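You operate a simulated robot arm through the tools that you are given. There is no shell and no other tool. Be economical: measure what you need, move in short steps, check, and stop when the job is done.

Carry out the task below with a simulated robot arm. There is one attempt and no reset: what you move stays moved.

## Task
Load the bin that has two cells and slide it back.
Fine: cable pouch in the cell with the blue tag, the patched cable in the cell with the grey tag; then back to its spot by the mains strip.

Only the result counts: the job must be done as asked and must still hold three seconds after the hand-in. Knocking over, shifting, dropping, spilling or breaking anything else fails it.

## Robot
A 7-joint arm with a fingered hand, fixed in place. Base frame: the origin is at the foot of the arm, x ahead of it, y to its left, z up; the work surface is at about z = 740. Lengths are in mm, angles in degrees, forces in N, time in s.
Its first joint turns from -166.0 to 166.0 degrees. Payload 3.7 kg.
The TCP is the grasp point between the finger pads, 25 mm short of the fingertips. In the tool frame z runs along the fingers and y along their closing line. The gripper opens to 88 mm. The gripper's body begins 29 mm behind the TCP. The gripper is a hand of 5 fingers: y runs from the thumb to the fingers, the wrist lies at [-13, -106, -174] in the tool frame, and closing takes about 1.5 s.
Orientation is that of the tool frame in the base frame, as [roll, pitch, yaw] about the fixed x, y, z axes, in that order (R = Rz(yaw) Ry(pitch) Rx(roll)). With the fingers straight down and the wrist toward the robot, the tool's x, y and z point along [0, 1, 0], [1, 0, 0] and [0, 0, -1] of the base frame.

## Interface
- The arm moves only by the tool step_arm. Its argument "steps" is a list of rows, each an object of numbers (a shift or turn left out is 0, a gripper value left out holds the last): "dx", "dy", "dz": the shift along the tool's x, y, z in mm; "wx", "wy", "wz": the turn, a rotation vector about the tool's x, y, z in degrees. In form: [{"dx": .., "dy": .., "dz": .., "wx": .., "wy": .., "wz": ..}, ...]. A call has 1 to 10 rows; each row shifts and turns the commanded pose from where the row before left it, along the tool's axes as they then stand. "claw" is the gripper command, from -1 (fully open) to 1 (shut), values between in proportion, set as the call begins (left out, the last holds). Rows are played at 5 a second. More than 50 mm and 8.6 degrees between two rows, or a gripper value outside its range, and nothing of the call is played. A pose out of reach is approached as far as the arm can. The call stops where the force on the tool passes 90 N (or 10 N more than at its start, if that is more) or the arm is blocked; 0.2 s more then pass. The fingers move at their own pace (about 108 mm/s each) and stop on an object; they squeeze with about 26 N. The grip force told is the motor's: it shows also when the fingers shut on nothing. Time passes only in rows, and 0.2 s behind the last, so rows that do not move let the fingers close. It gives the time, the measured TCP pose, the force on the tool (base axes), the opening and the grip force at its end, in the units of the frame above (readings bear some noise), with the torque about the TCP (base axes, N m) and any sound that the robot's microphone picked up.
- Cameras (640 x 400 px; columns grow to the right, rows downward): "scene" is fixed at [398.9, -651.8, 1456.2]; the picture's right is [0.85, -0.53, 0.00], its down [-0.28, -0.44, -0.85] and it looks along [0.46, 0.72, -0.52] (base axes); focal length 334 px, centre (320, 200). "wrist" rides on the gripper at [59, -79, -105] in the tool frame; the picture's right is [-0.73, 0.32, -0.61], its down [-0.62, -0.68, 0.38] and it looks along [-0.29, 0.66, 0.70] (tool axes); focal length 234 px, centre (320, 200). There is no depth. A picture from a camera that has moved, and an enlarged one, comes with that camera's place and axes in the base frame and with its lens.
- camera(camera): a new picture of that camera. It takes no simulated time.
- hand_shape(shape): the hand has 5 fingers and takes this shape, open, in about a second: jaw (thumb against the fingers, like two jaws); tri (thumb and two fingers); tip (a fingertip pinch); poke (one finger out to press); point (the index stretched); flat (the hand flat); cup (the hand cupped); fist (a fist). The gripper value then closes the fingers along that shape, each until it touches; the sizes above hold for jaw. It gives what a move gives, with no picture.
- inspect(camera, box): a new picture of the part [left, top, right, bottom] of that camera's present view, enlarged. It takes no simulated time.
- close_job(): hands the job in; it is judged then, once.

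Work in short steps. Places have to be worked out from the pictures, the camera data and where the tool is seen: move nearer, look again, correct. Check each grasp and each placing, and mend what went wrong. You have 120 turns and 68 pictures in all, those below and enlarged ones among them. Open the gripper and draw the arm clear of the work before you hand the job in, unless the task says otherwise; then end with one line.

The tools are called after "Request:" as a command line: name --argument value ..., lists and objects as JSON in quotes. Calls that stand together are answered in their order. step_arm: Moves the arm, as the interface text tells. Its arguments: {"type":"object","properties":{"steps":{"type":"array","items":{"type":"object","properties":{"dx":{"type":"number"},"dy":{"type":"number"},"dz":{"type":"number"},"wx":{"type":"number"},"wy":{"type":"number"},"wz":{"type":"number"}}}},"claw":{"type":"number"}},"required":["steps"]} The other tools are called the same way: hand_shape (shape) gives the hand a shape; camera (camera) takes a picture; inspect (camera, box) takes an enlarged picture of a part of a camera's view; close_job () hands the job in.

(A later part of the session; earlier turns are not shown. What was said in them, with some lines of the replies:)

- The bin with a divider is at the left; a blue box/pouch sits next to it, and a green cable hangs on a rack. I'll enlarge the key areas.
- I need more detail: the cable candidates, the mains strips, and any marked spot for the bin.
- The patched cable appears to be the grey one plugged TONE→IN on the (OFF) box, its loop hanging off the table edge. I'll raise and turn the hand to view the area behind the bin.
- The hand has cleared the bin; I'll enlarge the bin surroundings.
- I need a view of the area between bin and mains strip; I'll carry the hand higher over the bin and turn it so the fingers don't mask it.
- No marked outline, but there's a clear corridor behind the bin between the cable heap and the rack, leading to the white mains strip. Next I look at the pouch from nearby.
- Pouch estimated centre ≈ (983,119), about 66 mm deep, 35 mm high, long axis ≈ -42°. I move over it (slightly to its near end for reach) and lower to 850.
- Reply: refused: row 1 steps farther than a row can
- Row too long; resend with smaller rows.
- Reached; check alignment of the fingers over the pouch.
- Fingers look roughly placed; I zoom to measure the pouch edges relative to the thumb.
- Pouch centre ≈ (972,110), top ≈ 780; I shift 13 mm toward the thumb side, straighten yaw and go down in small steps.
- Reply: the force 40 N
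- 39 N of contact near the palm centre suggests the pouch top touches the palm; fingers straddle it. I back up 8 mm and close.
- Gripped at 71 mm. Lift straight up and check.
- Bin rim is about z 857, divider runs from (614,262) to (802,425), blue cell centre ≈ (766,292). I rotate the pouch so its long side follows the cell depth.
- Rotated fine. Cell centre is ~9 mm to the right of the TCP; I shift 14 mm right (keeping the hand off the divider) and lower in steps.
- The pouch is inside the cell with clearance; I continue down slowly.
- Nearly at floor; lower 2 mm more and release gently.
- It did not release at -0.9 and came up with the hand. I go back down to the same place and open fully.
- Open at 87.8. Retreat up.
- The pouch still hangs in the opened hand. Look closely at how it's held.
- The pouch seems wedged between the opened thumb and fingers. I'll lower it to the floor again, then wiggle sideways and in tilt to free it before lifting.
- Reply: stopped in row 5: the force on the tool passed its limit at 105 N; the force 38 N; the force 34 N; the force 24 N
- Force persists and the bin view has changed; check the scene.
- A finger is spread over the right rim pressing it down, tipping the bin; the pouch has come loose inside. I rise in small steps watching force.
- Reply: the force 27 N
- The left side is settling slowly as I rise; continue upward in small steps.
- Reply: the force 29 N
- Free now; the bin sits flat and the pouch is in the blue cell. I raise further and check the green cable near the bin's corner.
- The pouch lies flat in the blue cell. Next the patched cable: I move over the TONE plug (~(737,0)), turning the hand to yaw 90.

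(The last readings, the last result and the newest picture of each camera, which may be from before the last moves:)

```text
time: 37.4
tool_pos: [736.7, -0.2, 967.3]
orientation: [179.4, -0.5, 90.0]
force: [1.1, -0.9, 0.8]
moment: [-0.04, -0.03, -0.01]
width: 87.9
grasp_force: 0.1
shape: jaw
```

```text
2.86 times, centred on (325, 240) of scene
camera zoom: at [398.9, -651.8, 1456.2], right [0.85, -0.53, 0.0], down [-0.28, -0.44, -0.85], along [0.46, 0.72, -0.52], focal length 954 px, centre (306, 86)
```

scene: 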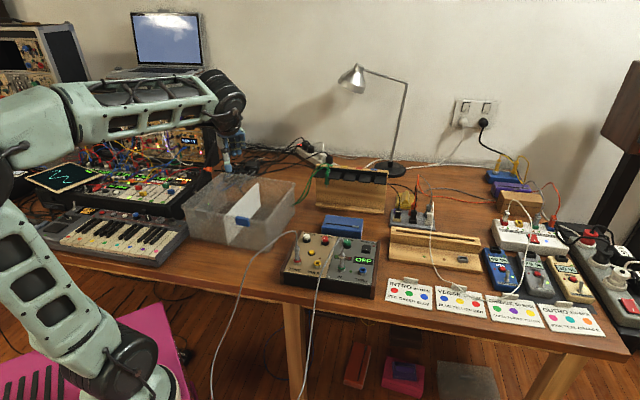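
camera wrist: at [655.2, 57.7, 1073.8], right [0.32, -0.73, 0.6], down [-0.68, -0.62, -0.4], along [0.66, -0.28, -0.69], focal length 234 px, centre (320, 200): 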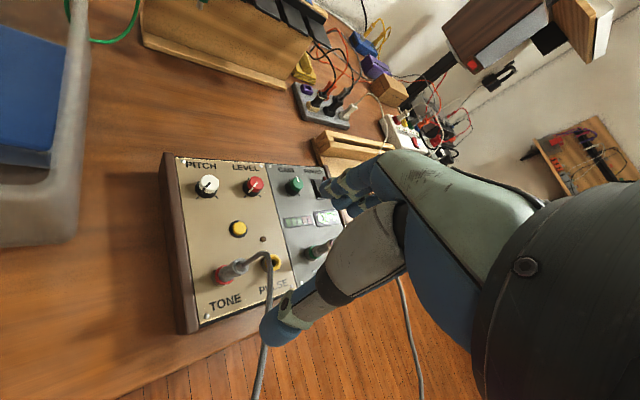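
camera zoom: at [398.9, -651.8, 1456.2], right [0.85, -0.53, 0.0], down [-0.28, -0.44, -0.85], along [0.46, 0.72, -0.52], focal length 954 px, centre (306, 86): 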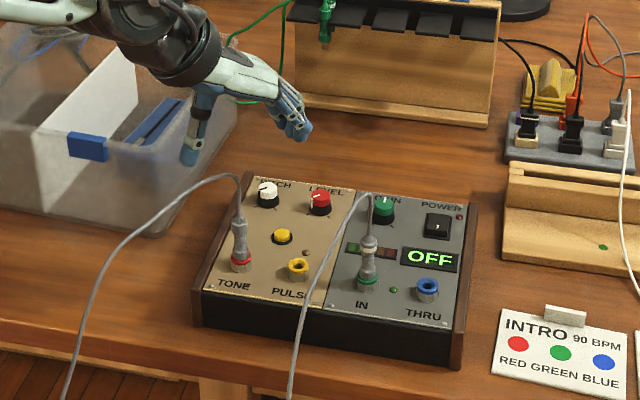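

Wrist view places the TONE plug at ≈(733,13), top ≈ z 865, its cable leaving toward the front. I turn to yaw 45 so the cable passes between thumb and fingers, then lower.

Request:
step_arm --steps '[{"dx": 13, "dy": -3}, {"wz": 8.5}, {"wz": 8.5}, {"wz": 8.5}, {"wz": 8.5}, {"wz": 8.5}, {"wz": 2.5}, {"dz": 40}]'

Request:
camera --camera "wrist"

Request:
inspect --camera "scene" --box '[250, 170, 370, 290]'

```text
time: 39.2
tool_pos: [733.7, 13.9, 927.9]
orientation: [179.9, -0.8, 45.0]
force: [0.2, -0.8, 0.1]
moment: [0.0, 0.05, 0.0]
width: 87.8
grasp_force: 0.1
shape: jaw
```

```text
23 pictures are left
camera wrist: at [717.5, 110.9, 1033.6], right [-0.29, -0.75, 0.6], down [-0.92, 0.04, -0.39], along [0.27, -0.66, -0.7], focal length 234 px, centre (320, 200)
```

wrist: 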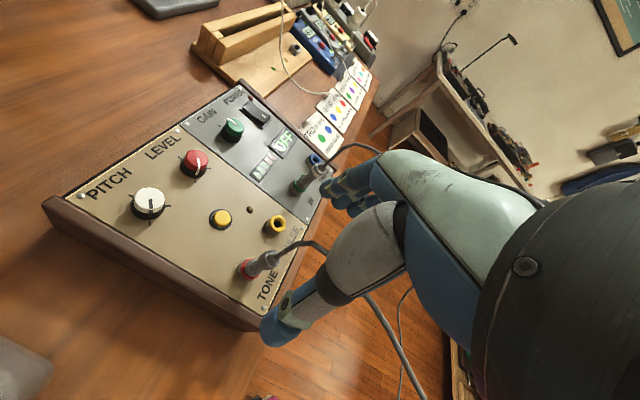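

```text
3.33 times, centred on (310, 230) of scene
camera zoom: at [398.9, -651.8, 1456.2], right [0.85, -0.53, 0.0], down [-0.28, -0.44, -0.85], along [0.46, 0.72, -0.52], focal length 1113 px, centre (353, 100)
```

zoom: 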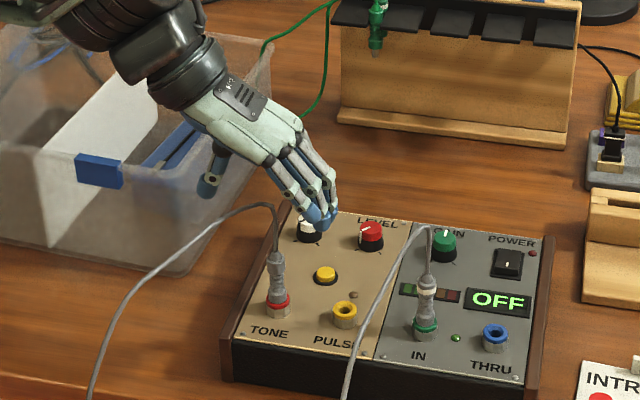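

Plug confirmed at ≈(737,16). Correct by 3.5 mm and descend to TCP z ≈ 862, then close.

Request:
step_arm --steps '[{"dx": 3.5}, {"dz": 30}, {"dz": 20}, {"dz": 10}, {"dz": 6}]'

Request:
step_arm --steps '[{}, {}, {}, {}, {}, {}, {}, {}, {}]' --claw 1

Request:
inspect --camera "scene" --box '[250, 170, 370, 290]'

```text
time: 40.4
tool_pos: [738.6, 17.3, 860.8]
orientation: [179.8, -0.8, 45.0]
force: [-0.3, 0.3, 0.0]
moment: [0.01, 0.03, 0.03]
width: 88.1
grasp_force: 0.1
shape: jaw
```

```text
time: 42.4
tool_pos: [738.3, 17.8, 861.1]
orientation: [180.0, -0.7, 45.0]
force: [-0.1, -1.3, -3.8]
moment: [-0.04, -0.02, 0.0]
width: 5.1
grasp_force: 25.8
shape: jaw
```

```text
3.33 times, centred on (310, 230) of scene
camera zoom: at [398.9, -651.8, 1456.2], right [0.85, -0.53, 0.0], down [-0.28, -0.44, -0.85], along [0.46, 0.72, -0.52], focal length 1113 px, centre (353, 100)
```

zoom: 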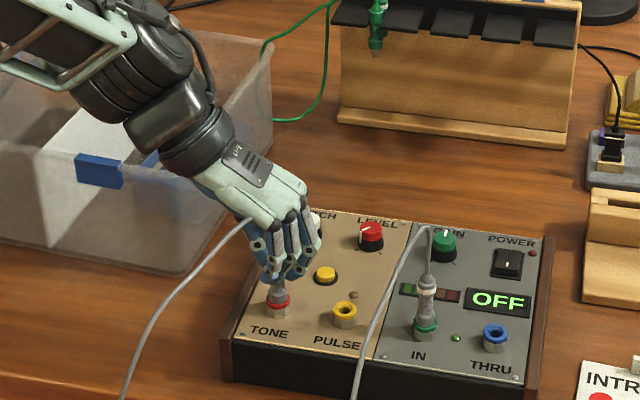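

Closed at 5 mm — likely on the strain relief. Pull straight up slowly and see whether the plug comes out.

Request:
step_arm --steps '[{"dz": -4}, {"dz": -5}, {"dz": -6}, {"dz": -10}, {"dz": -15}]'

Request:
inspect --camera "scene" --box '[250, 170, 370, 290]'

```text
time: 43.6
tool_pos: [738.0, 16.5, 902.2]
orientation: [180.0, -0.8, 45.0]
force: [-0.2, -0.5, -0.2]
moment: [0.0, -0.01, 0.01]
width: 6.1
grasp_force: 26.2
shape: jaw
```

```text
3.33 times, centred on (310, 230) of scene
camera zoom: at [398.9, -651.8, 1456.2], right [0.85, -0.53, 0.0], down [-0.28, -0.44, -0.85], along [0.46, 0.72, -0.52], focal length 1113 px, centre (353, 100)
```

zoom: 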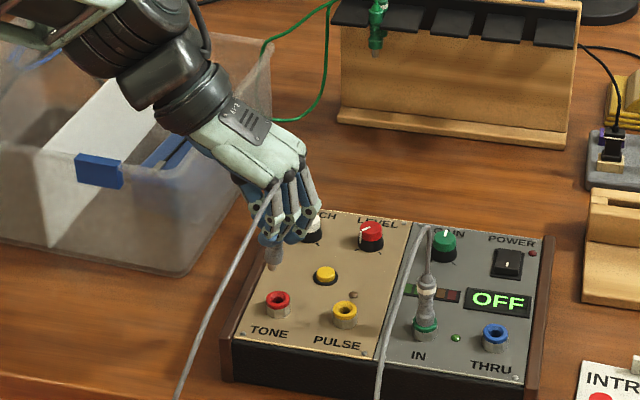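

Unplugged and held. I lift and carry it over to the grey-tag (left) cell.

Request:
step_arm --steps '[{"dz": -40}, {"dz": -40}, {"dz": -30}]'

Request:
step_arm --steps '[{"dx": 26.8, "dy": -40.7}, {"dx": 26.8, "dy": -40.7}, {"dx": 26.8, "dy": -40.7}, {"dx": 26.8, "dy": -40.7}, {"dx": 26.8, "dy": -40.7}, {"dx": 26.8, "dy": -40.7}, {"dx": 26.8, "dy": -40.7}, {"dx": 26.8, "dy": -40.7}]'

Request:
camera --camera "scene"

Request:
camera --camera "wrist"

```text
time: 44.4
tool_pos: [737.2, 15.9, 1012.0]
orientation: [-179.9, -0.7, 45.0]
force: [0.5, 0.2, -0.1]
moment: [0.01, 0.01, 0.02]
width: 5.6
grasp_force: 26.4
shape: jaw
```

```text
time: 46.2
tool_pos: [661.3, 399.0, 1015.9]
orientation: [179.9, -0.8, 44.9]
force: [-0.4, -0.5, -0.1]
moment: [0.07, 0.03, -0.04]
width: 5.5
grasp_force: 26.1
shape: jaw
```

```text
19 pictures are left
```

scene: 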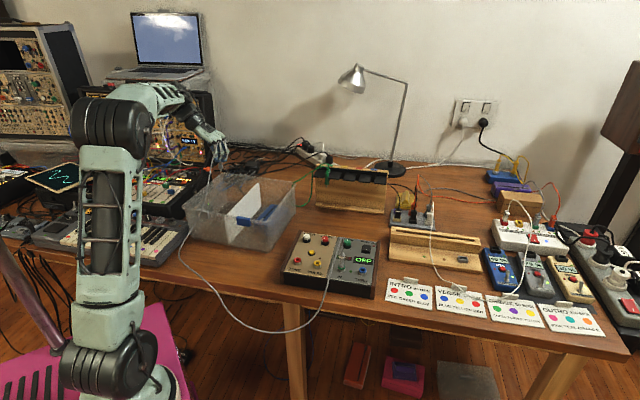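

```text
18 pictures are left
camera wrist: at [644.6, 494.7, 1122.4], right [-0.29, -0.75, 0.6], down [-0.92, 0.05, -0.39], along [0.27, -0.66, -0.7], focal length 234 px, centre (320, 200)
```

wrist: 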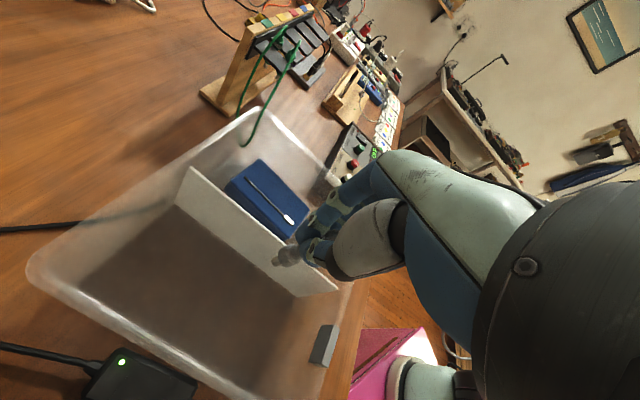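

The plug is over the centre of the grey cell. Lower and release.

Request:
step_arm --steps '[{"dz": 45}, {"dz": 45}, {"dz": 45}, {"dz": 35}, {"dz": 20}]'

Request:
step_arm --steps '[{}, {}, {}, {}, {}, {}, {}, {}]' --claw -1

Request:
step_arm --steps '[{"dz": -10}, {"dz": -20}, {"dz": -40}, {"dz": -45}, {"dz": -45}]'

Request:
camera --camera "wrist"

```text
time: 47.4
tool_pos: [659.7, 399.2, 826.5]
orientation: [180.0, -0.8, 45.0]
force: [0.3, -0.4, -0.4]
moment: [0.03, 0.01, 0.02]
width: 5.6
grasp_force: 26.4
shape: jaw
```

```text
time: 49.2
tool_pos: [659.1, 399.2, 826.0]
orientation: [179.8, -0.8, 45.1]
force: [-0.4, -0.5, -0.4]
moment: [0.04, 0.0, 0.01]
width: 87.6
grasp_force: 0.1
shape: jaw
```

```text
time: 50.4
tool_pos: [658.9, 398.7, 985.2]
orientation: [180.0, -0.6, 45.1]
force: [0.1, -0.7, -0.5]
moment: [0.01, -0.01, -0.02]
width: 87.5
grasp_force: 0.0
shape: jaw
```

```text
17 pictures are left
camera wrist: at [641.3, 494.9, 1092.4], right [-0.29, -0.75, 0.6], down [-0.92, 0.04, -0.39], along [0.27, -0.66, -0.7], focal length 234 px, centre (320, 200)
```

wrist: 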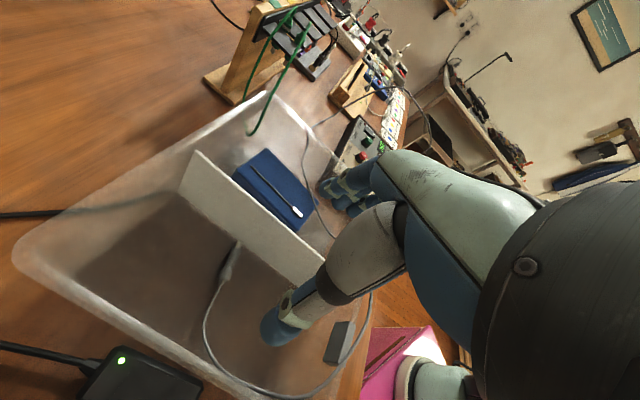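

The plug lies in the grey cell. Now go for the IN plug, estimated near (827,-78).

Request:
step_arm --steps '[{"dx": -20, "dy": 42}, {"dx": -20, "dy": 42}, {"dx": -20, "dy": 42}, {"dx": -20, "dy": 42}, {"dx": -20, "dy": 42}, {"dx": -20, "dy": 42}, {"dx": -20, "dy": 42}, {"dx": -20, "dy": 42}, {"dx": -20, "dy": 42}, {"dx": -20, "dy": 42}]'

Request:
step_arm --steps '[{"dx": -18, "dy": 36}, {"dz": 45}, {}]'

Request:
camera --camera "wrist"

Request:
inspect --camera "scene" --box '[170, 150, 400, 370]'

```text
time: 52.6
tool_pos: [810.4, -39.1, 984.5]
orientation: [179.9, -0.8, 45.1]
force: [-0.1, 0.7, -0.1]
moment: [0.0, -0.01, 0.01]
width: 87.7
grasp_force: 0.0
shape: jaw
```

```text
time: 53.4
tool_pos: [827.1, -76.5, 937.1]
orientation: [180.0, -0.8, 45.0]
force: [-0.3, -1.1, 0.8]
moment: [-0.01, -0.01, -0.02]
width: 88.0
grasp_force: 0.1
shape: jaw
```

```text
16 pictures are left
camera wrist: at [810.1, 19.2, 1044.2], right [-0.29, -0.75, 0.6], down [-0.92, 0.04, -0.39], along [0.27, -0.66, -0.7], focal length 234 px, centre (320, 200)
```

wrist: 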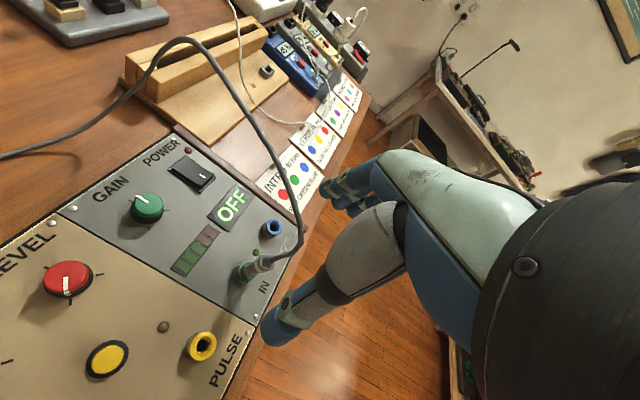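

```text
1.82 times, centred on (285, 260) of scene
camera zoom: at [398.9, -651.8, 1456.2], right [0.85, -0.53, 0.0], down [-0.28, -0.44, -0.85], along [0.46, 0.72, -0.52], focal length 607 px, centre (384, 91)
```

zoom: 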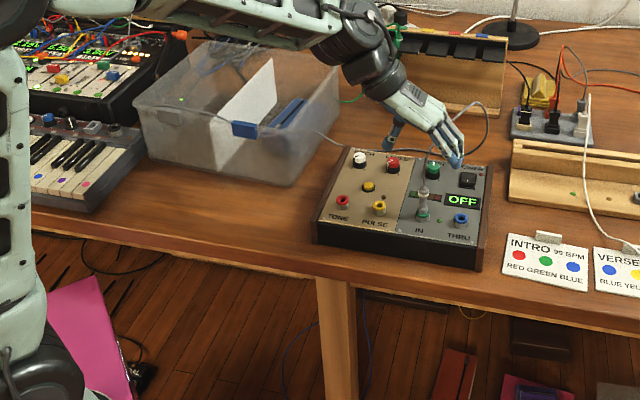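

IN plug at ≈(830,-73); the cable now arcs toward +x. Correct by 4.6 mm, descend and grip.

Request:
step_arm --steps '[{"dx": 4.6}, {"dz": 30}, {"dz": 25}, {"dz": 15}, {"dz": 8}]'

Request:
step_arm --steps '[{}, {}, {}, {}, {}, {}, {}, {}, {}]' --claw 1

Request:
step_arm --steps '[{"dz": -4}, {"dz": -5}, {"dz": -6}, {"dz": -10}, {"dz": -15}, {"dz": -20}]'

Request:
inspect --camera "scene" --box '[190, 130, 420, 300]'

```text
time: 54.6
tool_pos: [831.4, -74.2, 858.8]
orientation: [179.8, -0.8, 45.1]
force: [0.9, 0.3, -0.3]
moment: [0.0, 0.0, 0.0]
width: 87.9
grasp_force: 0.0
shape: jaw
```

```text
time: 56.6
tool_pos: [831.4, -74.2, 859.7]
orientation: [179.9, -0.7, 45.0]
force: [-0.2, -0.4, -2.3]
moment: [-0.01, 0.02, 0.05]
width: 5.2
grasp_force: 25.8
shape: jaw
```

```text
time: 58.0
tool_pos: [830.2, -75.4, 918.9]
orientation: [179.9, -0.6, 45.0]
force: [-0.3, 0.4, 0.2]
moment: [-0.01, -0.02, -0.01]
width: 5.7
grasp_force: 26.4
shape: jaw
```

```text
2.35 times, centred on (305, 215) of scene
camera zoom: at [398.9, -651.8, 1456.2], right [0.85, -0.53, 0.0], down [-0.28, -0.44, -0.85], along [0.46, 0.72, -0.52], focal length 786 px, centre (355, 165)
```

zoom: 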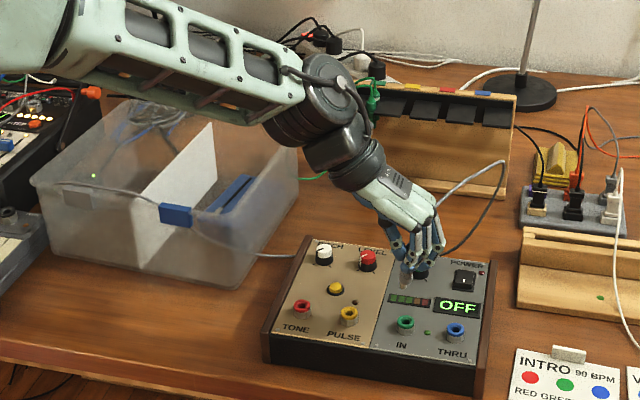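

Unplugged. Raise and carry it to the grey cell too.

Request:
step_arm --steps '[{"dz": -45}, {"dz": -45}, {"dz": -45}]'

Request:
step_arm --steps '[{"dx": 21, "dy": -41.5}, {"dx": 21, "dy": -41.5}, {"dx": 21, "dy": -41.5}, {"dx": 21, "dy": -41.5}, {"dx": 21, "dy": -41.5}, {"dx": 21, "dy": -41.5}, {"dx": 21, "dy": -41.5}, {"dx": 21, "dy": -41.5}, {"dx": 21, "dy": -41.5}, {"dx": 21, "dy": -41.5}]'

Request:
step_arm --steps '[{"dx": 20, "dy": -41}, {}]'

Request:
inspect --camera "scene" --box '[150, 100, 410, 320]'

Request:
camera --camera "wrist"

```text
time: 58.8
tool_pos: [827.4, -74.0, 1054.8]
orientation: [-179.9, -0.6, 45.0]
force: [0.1, -0.2, 0.2]
moment: [0.04, -0.03, 0.0]
width: 5.9
grasp_force: 25.4
shape: jaw
```

```text
time: 61.0
tool_pos: [683.6, 367.3, 1057.3]
orientation: [179.8, -0.8, 45.0]
force: [-0.3, -0.1, -0.1]
moment: [-0.01, 0.0, 0.03]
width: 5.5
grasp_force: 25.7
shape: jaw
```

```text
time: 61.6
tool_pos: [668.3, 412.1, 1055.8]
orientation: [179.9, -0.7, 45.1]
force: [1.0, -0.7, -0.2]
moment: [0.0, -0.01, 0.0]
width: 5.8
grasp_force: 25.0
shape: jaw
```

```text
1.82 times, centred on (280, 210) of scene
camera zoom: at [398.9, -651.8, 1456.2], right [0.85, -0.53, 0.0], down [-0.28, -0.44, -0.85], along [0.46, 0.72, -0.52], focal length 607 px, centre (393, 182)
```

zoom: 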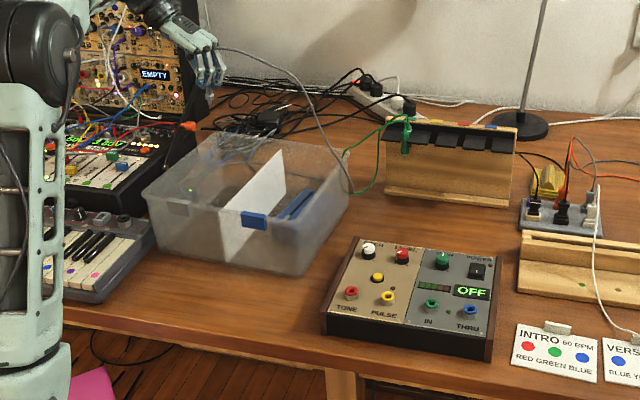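

```text
12 pictures are left
camera wrist: at [651.5, 508.5, 1163.1], right [-0.29, -0.75, 0.6], down [-0.92, 0.04, -0.39], along [0.27, -0.66, -0.7], focal length 234 px, centre (320, 200)
```

wrist: 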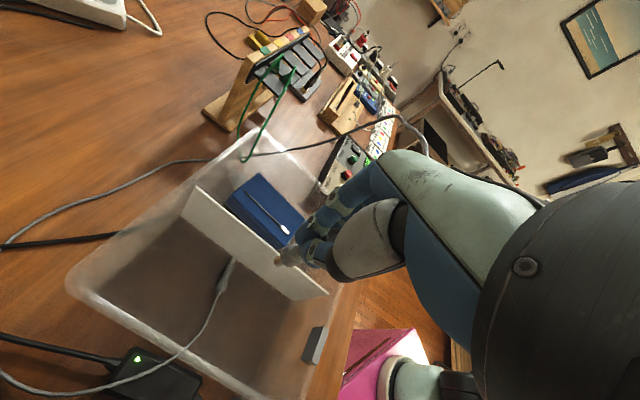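

Both ends are at the bin, but the cable loops around behind it. I hoist the held end high above the cell so the cable gets drawn up and hangs over the cell.

Request:
step_arm --steps '[{"dz": -45}, {"dz": -45}, {"dz": -45}, {"dz": -45}, {"dz": -45}, {"dz": -45}, {"dz": -45}, {"dz": -45}]'

Request:
camera --camera "scene"

```text
time: 63.4
tool_pos: [642.1, 384.1, 1266.7]
orientation: [179.9, -0.4, 44.8]
force: [0.4, 0.8, -0.3]
moment: [0.0, 0.01, 0.0]
width: 6.0
grasp_force: 26.0
shape: jaw
out of reach, approached as far as the arm can: row 5, 6, 7, 8
```

```text
11 pictures are left
```

scene: 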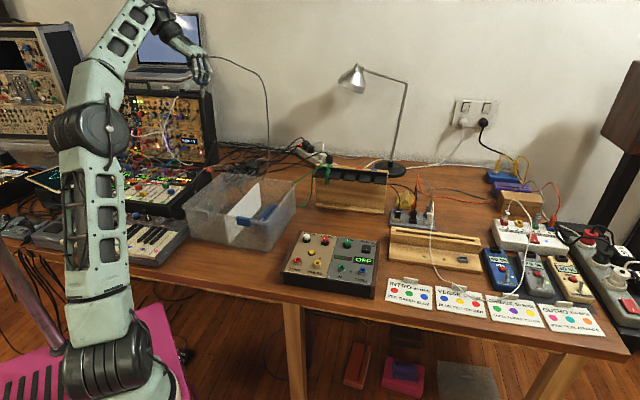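

Top reach is ~1267; the cable still drapes behind the bin. I'll set this plug in the cell and then gather the loop. First check how the commanded pose stands.

Request:
step_arm --steps '[{"dz": 45}, {}]'

```text
time: 64.0
tool_pos: [644.8, 385.0, 1221.1]
orientation: [179.9, -0.7, 45.0]
force: [0.4, 0.1, -0.2]
moment: [0.02, 0.01, 0.0]
width: 5.9
grasp_force: 26.0
shape: jaw
```

Moves are relative to the measured pose. Lower into the cell and release.

Request:
step_arm --steps '[{"dx": 30}, {"dz": 48}, {"dz": 48}, {"dz": 48}, {"dz": 48}, {"dz": 48}, {"dz": 48}, {"dz": 48}, {"dz": 40}, {"dz": 15}]'

Request:
step_arm --steps '[{}, {}, {}, {}, {}, {}, {}, {}]' --claw -1

Request:
step_arm --steps '[{"dz": -10}, {"dz": -20}, {"dz": -40}, {"dz": -45}, {"dz": -45}, {"dz": -45}]'

Request:
camera --camera "wrist"

Request:
inspect --camera "scene" --box '[160, 110, 360, 270]'

```text
time: 66.2
tool_pos: [669.0, 409.0, 829.7]
orientation: [179.9, -0.8, 45.0]
force: [0.0, -0.8, 0.4]
moment: [0.02, 0.0, -0.02]
width: 6.0
grasp_force: 25.5
shape: jaw
```

```text
time: 68.0
tool_pos: [669.1, 410.5, 831.7]
orientation: [179.9, -0.8, 45.0]
force: [0.7, -0.4, 0.5]
moment: [-0.04, -0.01, 0.05]
width: 87.5
grasp_force: 0.1
shape: jaw
```

```text
time: 69.4
tool_pos: [668.9, 408.3, 1036.4]
orientation: [180.0, -0.7, 45.0]
force: [-0.5, 0.7, -0.1]
moment: [0.01, 0.03, -0.01]
width: 87.4
grasp_force: 0.1
shape: jaw
```

```text
10 pictures are left
camera wrist: at [650.7, 505.2, 1142.6], right [-0.29, -0.75, 0.6], down [-0.92, 0.04, -0.39], along [0.27, -0.66, -0.7], focal length 234 px, centre (320, 200)
```

wrist: 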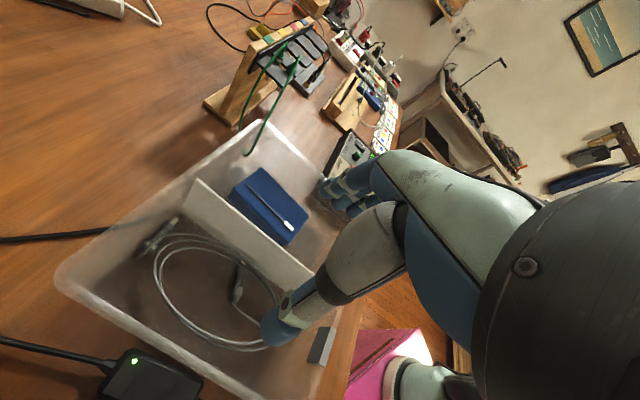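

```text
2.50 times, centred on (260, 190) of scene
camera zoom: at [398.9, -651.8, 1456.2], right [0.85, -0.53, 0.0], down [-0.28, -0.44, -0.85], along [0.46, 0.72, -0.52], focal length 835 px, centre (470, 225)
```

zoom: 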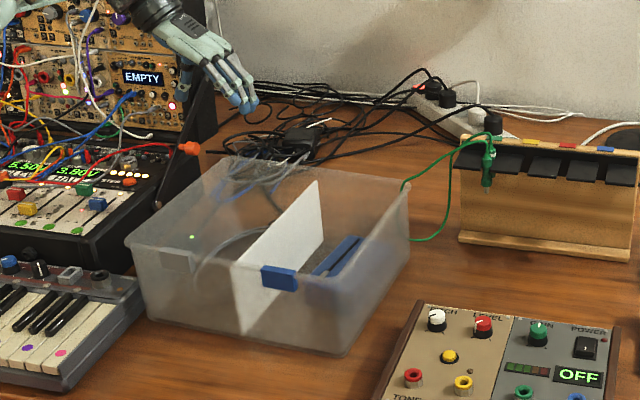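

The cable has coiled itself inside the grey cell and the pouch is in the blue one. Now the slide: I plan to grip the bin's front rim at the grey cell (≈(567,310)), closing line along the bin depth, and move it straight back.

Request:
step_arm --steps '[{"dx": -47}, {"dx": -47}, {"dx": -47, "dy": -2}, {"wz": -8.5}, {"wz": -8.5}, {"wz": -8.5}, {"wz": -8.5}, {"wz": -8.5}]'

Request:
step_arm --steps '[{"wz": -8.5}, {"wz": -8.5}, {"wz": -8.5}, {"wz": -8.5}, {"wz": -8.5}, {"wz": -1.6}, {"dz": 35}, {"dz": 35}]'

Request:
camera --camera "wrist"

```text
time: 71.2
tool_pos: [565.8, 308.4, 1033.6]
orientation: [179.3, -0.5, 87.6]
force: [0.4, 0.3, 0.1]
moment: [-0.02, -0.01, 0.01]
width: 87.5
grasp_force: 0.0
shape: jaw
```

```text
time: 73.0
tool_pos: [566.6, 308.9, 964.4]
orientation: [179.2, 0.0, 131.7]
force: [-1.2, 0.2, 0.2]
moment: [-0.01, 0.02, -0.03]
width: 87.9
grasp_force: 0.0
shape: jaw
```

```text
8 pictures are left
camera wrist: at [465.8, 300.0, 1069.2], right [0.72, -0.33, 0.61], down [-0.09, -0.92, -0.39], along [0.69, 0.23, -0.69], focal length 234 px, centre (320, 200)
```

wrist: 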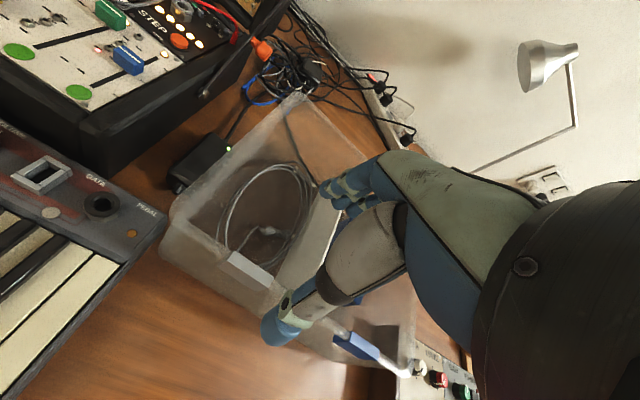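

The rim with the grey tag is almost exactly under the TCP. Shift 5 mm inward, descend to z ≈ 842 and grip the front wall.

Request:
step_arm --steps '[{"dy": 5}, {"dz": 40}, {"dz": 35}, {"dz": 20}, {"dz": 12}, {"dz": 10}, {"dz": 5}]'

Request:
step_arm --steps '[{}, {}, {}, {}, {}, {}, {}, {}]' --claw 1

Request:
inspect --camera "scene" --box '[160, 130, 360, 270]'

```text
time: 74.6
tool_pos: [570.2, 313.5, 840.6]
orientation: [179.3, 0.0, 131.7]
force: [-0.4, -0.6, -0.4]
moment: [0.0, -0.01, 0.0]
width: 88.0
grasp_force: 0.1
shape: jaw
```

```text
time: 76.4
tool_pos: [571.1, 312.3, 842.3]
orientation: [179.2, 0.0, 131.6]
force: [-1.8, -0.6, -0.4]
moment: [0.01, 0.03, 0.04]
width: 3.2
grasp_force: 25.5
shape: jaw
```

```text
2.86 times, centred on (260, 200) of scene
camera zoom: at [398.9, -651.8, 1456.2], right [0.85, -0.53, 0.0], down [-0.28, -0.44, -0.85], along [0.46, 0.72, -0.52], focal length 954 px, centre (491, 200)
```

zoom: 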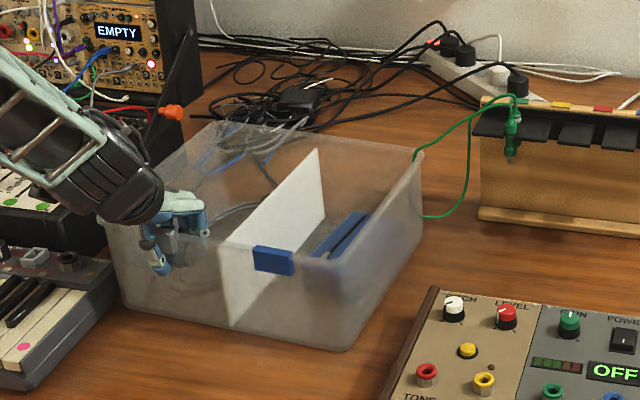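

Gripped on the ~3 mm wall. Slide back slowly, first 80 mm, then check.

Request:
step_arm --steps '[{"dy": 10}, {"dy": 15}, {"dy": 15}, {"dy": 20}, {"dy": 20}]'

Request:
inspect --camera "scene" --box '[160, 130, 360, 270]'

```text
time: 77.6
tool_pos: [631.1, 366.3, 842.0]
orientation: [179.2, 0.0, 131.6]
force: [-1.7, -0.3, 0.3]
moment: [-0.01, -0.03, -0.03]
width: 3.3
grasp_force: 25.5
shape: jaw
```

```text
2.86 times, centred on (260, 200) of scene
camera zoom: at [398.9, -651.8, 1456.2], right [0.85, -0.53, 0.0], down [-0.28, -0.44, -0.85], along [0.46, 0.72, -0.52], focal length 954 px, centre (491, 200)
```

zoom: 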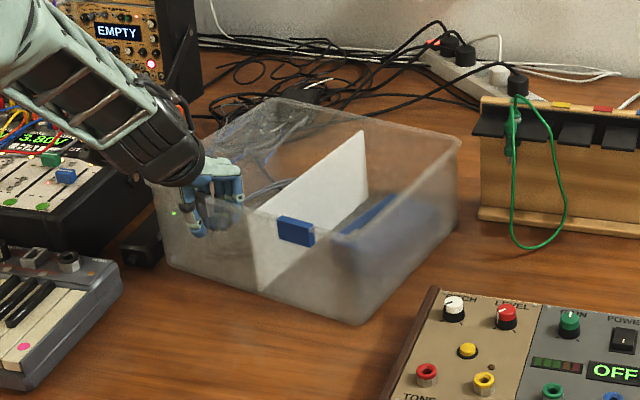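

The bin advanced but rotated ~9° clockwise (right side lags), and the green cable has slipped free, still hanging on its rack. I release here and regrip at the blue-tag side to push that side.

Request:
step_arm --steps '[{}, {}, {}, {}, {}, {}, {}, {}]' --claw -1

Request:
step_arm --steps '[{"dz": -20}, {"dz": -40}, {"dz": -40}, {"dx": -47, "dy": -7}, {"dx": -47, "dy": -7}, {"dx": -46, "dy": -6}, {"wz": 8.5}]'

Request:
camera --camera "wrist"

```text
time: 79.4
tool_pos: [630.4, 364.7, 841.5]
orientation: [179.2, -0.1, 131.7]
force: [0.0, 0.7, -0.2]
moment: [0.03, 0.02, 0.0]
width: 87.9
grasp_force: 0.0
shape: jaw
```

```text
time: 81.0
tool_pos: [706.4, 246.8, 942.7]
orientation: [179.3, -0.2, 123.0]
force: [0.3, 0.7, 0.6]
moment: [-0.02, 0.0, 0.01]
width: 87.8
grasp_force: 0.1
shape: jaw
```

```text
5 pictures are left
camera wrist: at [606.6, 252.6, 1046.9], right [0.66, -0.44, 0.61], down [-0.23, -0.89, -0.39], along [0.72, 0.12, -0.69], focal length 234 px, centre (320, 200)
```

wrist: 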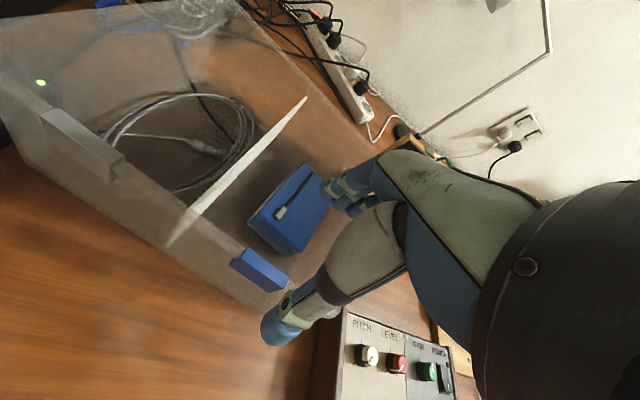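

Bin now at depth-angle ≈ 32° (needs ≈ 42°). Grip the wall at the blue tag and push back, turning the hand CCW with it.

Request:
step_arm --steps '[{"dx": 5, "dy": 5}, {"dz": 40}, {"dz": 30}, {"dz": 15}, {"dz": 10}, {"dz": 5}]'

Request:
step_arm --steps '[{}, {}, {}, {}, {}, {}, {}, {}]' --claw 1

```text
time: 82.4
tool_pos: [710.1, 256.6, 842.9]
orientation: [179.1, 0.0, 123.1]
force: [0.0, 0.5, -0.2]
moment: [-0.01, 0.01, 0.02]
width: 87.4
grasp_force: 0.0
shape: jaw
```

```text
time: 84.2
tool_pos: [709.8, 254.3, 844.1]
orientation: [179.3, -0.1, 123.0]
force: [-0.4, -1.7, 0.7]
moment: [-0.02, 0.04, 0.03]
width: 4.6
grasp_force: 26.1
shape: jaw
```

Firm grip. Push ~80 mm along the original depth direction with an 8.5° CCW turn spread over it.

Request:
step_arm --steps '[{"dx": 2, "dy": 6, "wz": -2}, {"dx": 2, "dy": 10, "wz": -2}, {"dx": 2, "dy": 12, "wz": -2}, {"dx": 2, "dy": 12, "wz": -2}, {"dx": 1, "dy": 13, "wz": -1}, {"dx": 0, "dy": 13}, {"dx": 0, "dy": 13}]'

Request:
inspect --camera "scene" --box '[160, 130, 360, 270]'

```text
time: 85.8
tool_pos: [765.7, 312.3, 843.4]
orientation: [179.2, 0.1, 132.0]
force: [-0.1, -0.8, 0.0]
moment: [0.04, -0.01, -0.02]
width: 4.4
grasp_force: 26.3
shape: jaw
```

```text
2.86 times, centred on (260, 200) of scene
camera zoom: at [398.9, -651.8, 1456.2], right [0.85, -0.53, 0.0], down [-0.28, -0.44, -0.85], along [0.46, 0.72, -0.52], focal length 954 px, centre (491, 200)
```

zoom: 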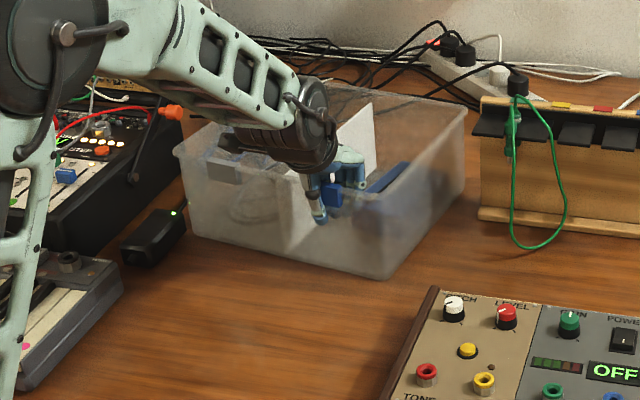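

Bin has advanced ~150 mm with ~4.5° clockwise left, clear of rack and heap. Continue ~110 mm toward the strip, easing slightly right and CCW.

Request:
step_arm --steps '[{"dx": -1.5, "dy": 11, "wz": -0.5}, {"dx": -1.5, "dy": 11, "wz": -0.5}, {"dx": -1.5, "dy": 11, "wz": -0.5}, {"dx": -1.5, "dy": 11, "wz": -0.5}, {"dx": -1.5, "dy": 11, "wz": -0.5}, {"dx": -1.5, "dy": 11, "wz": -0.5}]'

Request:
inspect --camera "scene" --box '[180, 120, 360, 250]'

```text
time: 87.2
tool_pos: [820.2, 351.3, 843.9]
orientation: [179.2, 0.1, 135.0]
force: [0.1, -1.5, -0.4]
moment: [0.03, -0.04, 0.03]
width: 4.2
grasp_force: 26.4
shape: jaw
```

```text
3.08 times, centred on (270, 185) of scene
camera zoom: at [398.9, -651.8, 1456.2], right [0.85, -0.53, 0.0], down [-0.28, -0.44, -0.85], along [0.46, 0.72, -0.52], focal length 1028 px, centre (474, 246)
```

zoom: 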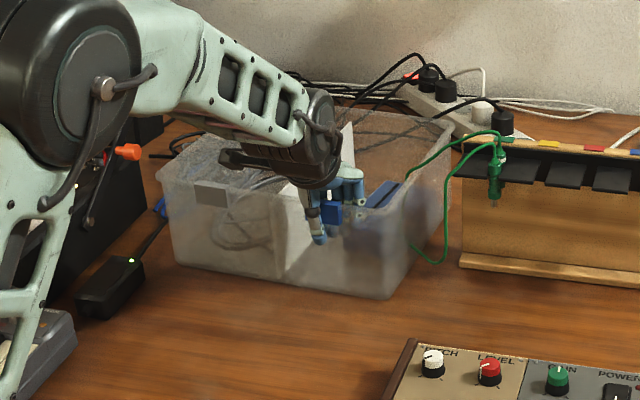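

Bin is now square (rotation ≈ 0) and ~215 mm back, ~150 mm short of the strip. One last 50 mm push.

Request:
step_arm --steps '[{"dx": 0.4, "dy": 10}, {"dx": 0.4, "dy": 10}, {"dx": 0.4, "dy": 10}, {"dx": 0.4, "dy": 10, "wz": -0.5}, {"dx": 0.4, "dy": 10, "wz": -0.5}, {}]'

Request:
step_arm --steps '[{}, {}, {}, {}, {}, {}, {}, {}]' --claw -1

Request:
step_arm --steps '[{"dz": -8}, {"dz": -12}, {"dz": -40}, {"dz": -45}, {"dz": -45}, {"dy": -40}]'

Request:
camera --camera "wrist"

```text
time: 88.6
tool_pos: [855.5, 388.8, 845.4]
orientation: [179.3, 0.1, 136.2]
force: [-0.5, -4.8, 0.9]
moment: [-0.08, 0.01, 0.1]
width: 4.0
grasp_force: 25.3
shape: jaw
```

```text
time: 90.4
tool_pos: [854.9, 389.2, 844.6]
orientation: [179.2, 0.1, 136.1]
force: [0.6, 0.5, 0.2]
moment: [-0.01, 0.0, 0.01]
width: 87.6
grasp_force: 0.1
shape: jaw
```

```text
time: 91.8
tool_pos: [825.4, 359.9, 994.4]
orientation: [179.3, 0.2, 136.1]
force: [-0.3, 0.4, -0.1]
moment: [-0.03, -0.03, -0.01]
width: 87.7
grasp_force: 0.0
shape: jaw
```

```text
2 pictures are left
camera wrist: at [726.0, 343.1, 1098.8], right [0.74, -0.28, 0.61], down [-0.02, -0.92, -0.39], along [0.67, 0.28, -0.69], focal length 234 px, centre (320, 200)
```

wrist: 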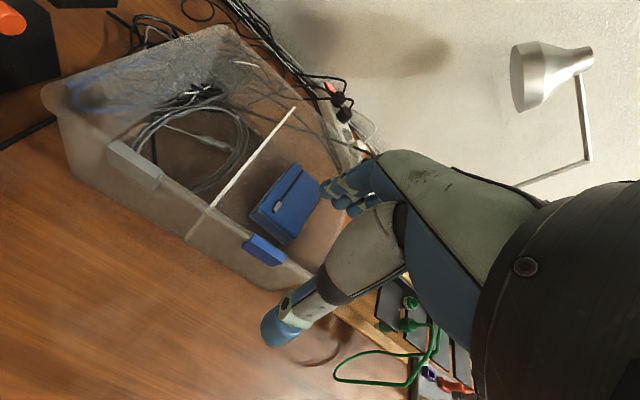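

The contents are in place and the bin stands by the mains strip. Draw the arm clear and take a final look.

Request:
step_arm --steps '[{"dz": -40}, {"dy": -45}, {"dy": -45}, {"dy": -45}, {"dy": -45}, {"dx": -40}, {"dx": -40}, {}]'

Request:
inspect --camera "scene" --box '[140, 100, 400, 300]'

```text
time: 93.6
tool_pos: [756.7, 169.8, 1033.2]
orientation: [179.2, 0.1, 136.1]
force: [0.3, -0.3, 0.9]
moment: [0.0, -0.01, -0.02]
width: 88.0
grasp_force: 0.1
shape: jaw
```

```text
2.00 times, centred on (270, 200) of scene
camera zoom: at [398.9, -651.8, 1456.2], right [0.85, -0.53, 0.0], down [-0.28, -0.44, -0.85], along [0.46, 0.72, -0.52], focal length 668 px, centre (420, 200)
```

zoom: 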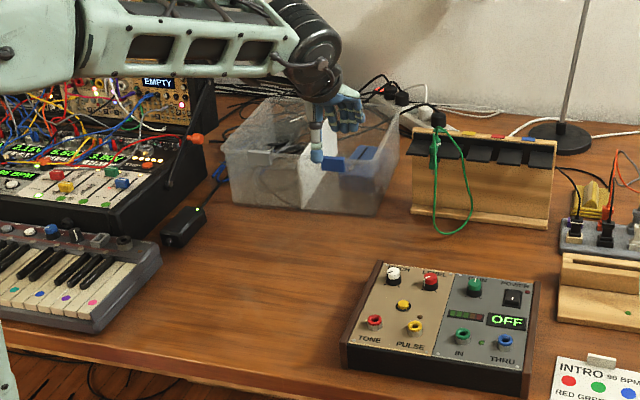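

The bin sits squarely by the mains strip with both items inside. The rack, green cable and adapter are still standing, and the arm is clear, so I'm handing in.

Request:
close_job

```text
The job is handed in.
```

The job is handed in: the pouch is in the blue-tag cell, the patched cable (unplugged from TONE and IN) is coiled in the grey-tag cell, and the bin is back by the white mains strip. I had to judge the spot because nothing marks it. Along the way a finger briefly tipped the bin, and the slide moved the hanging green cable, which is still on its rack.
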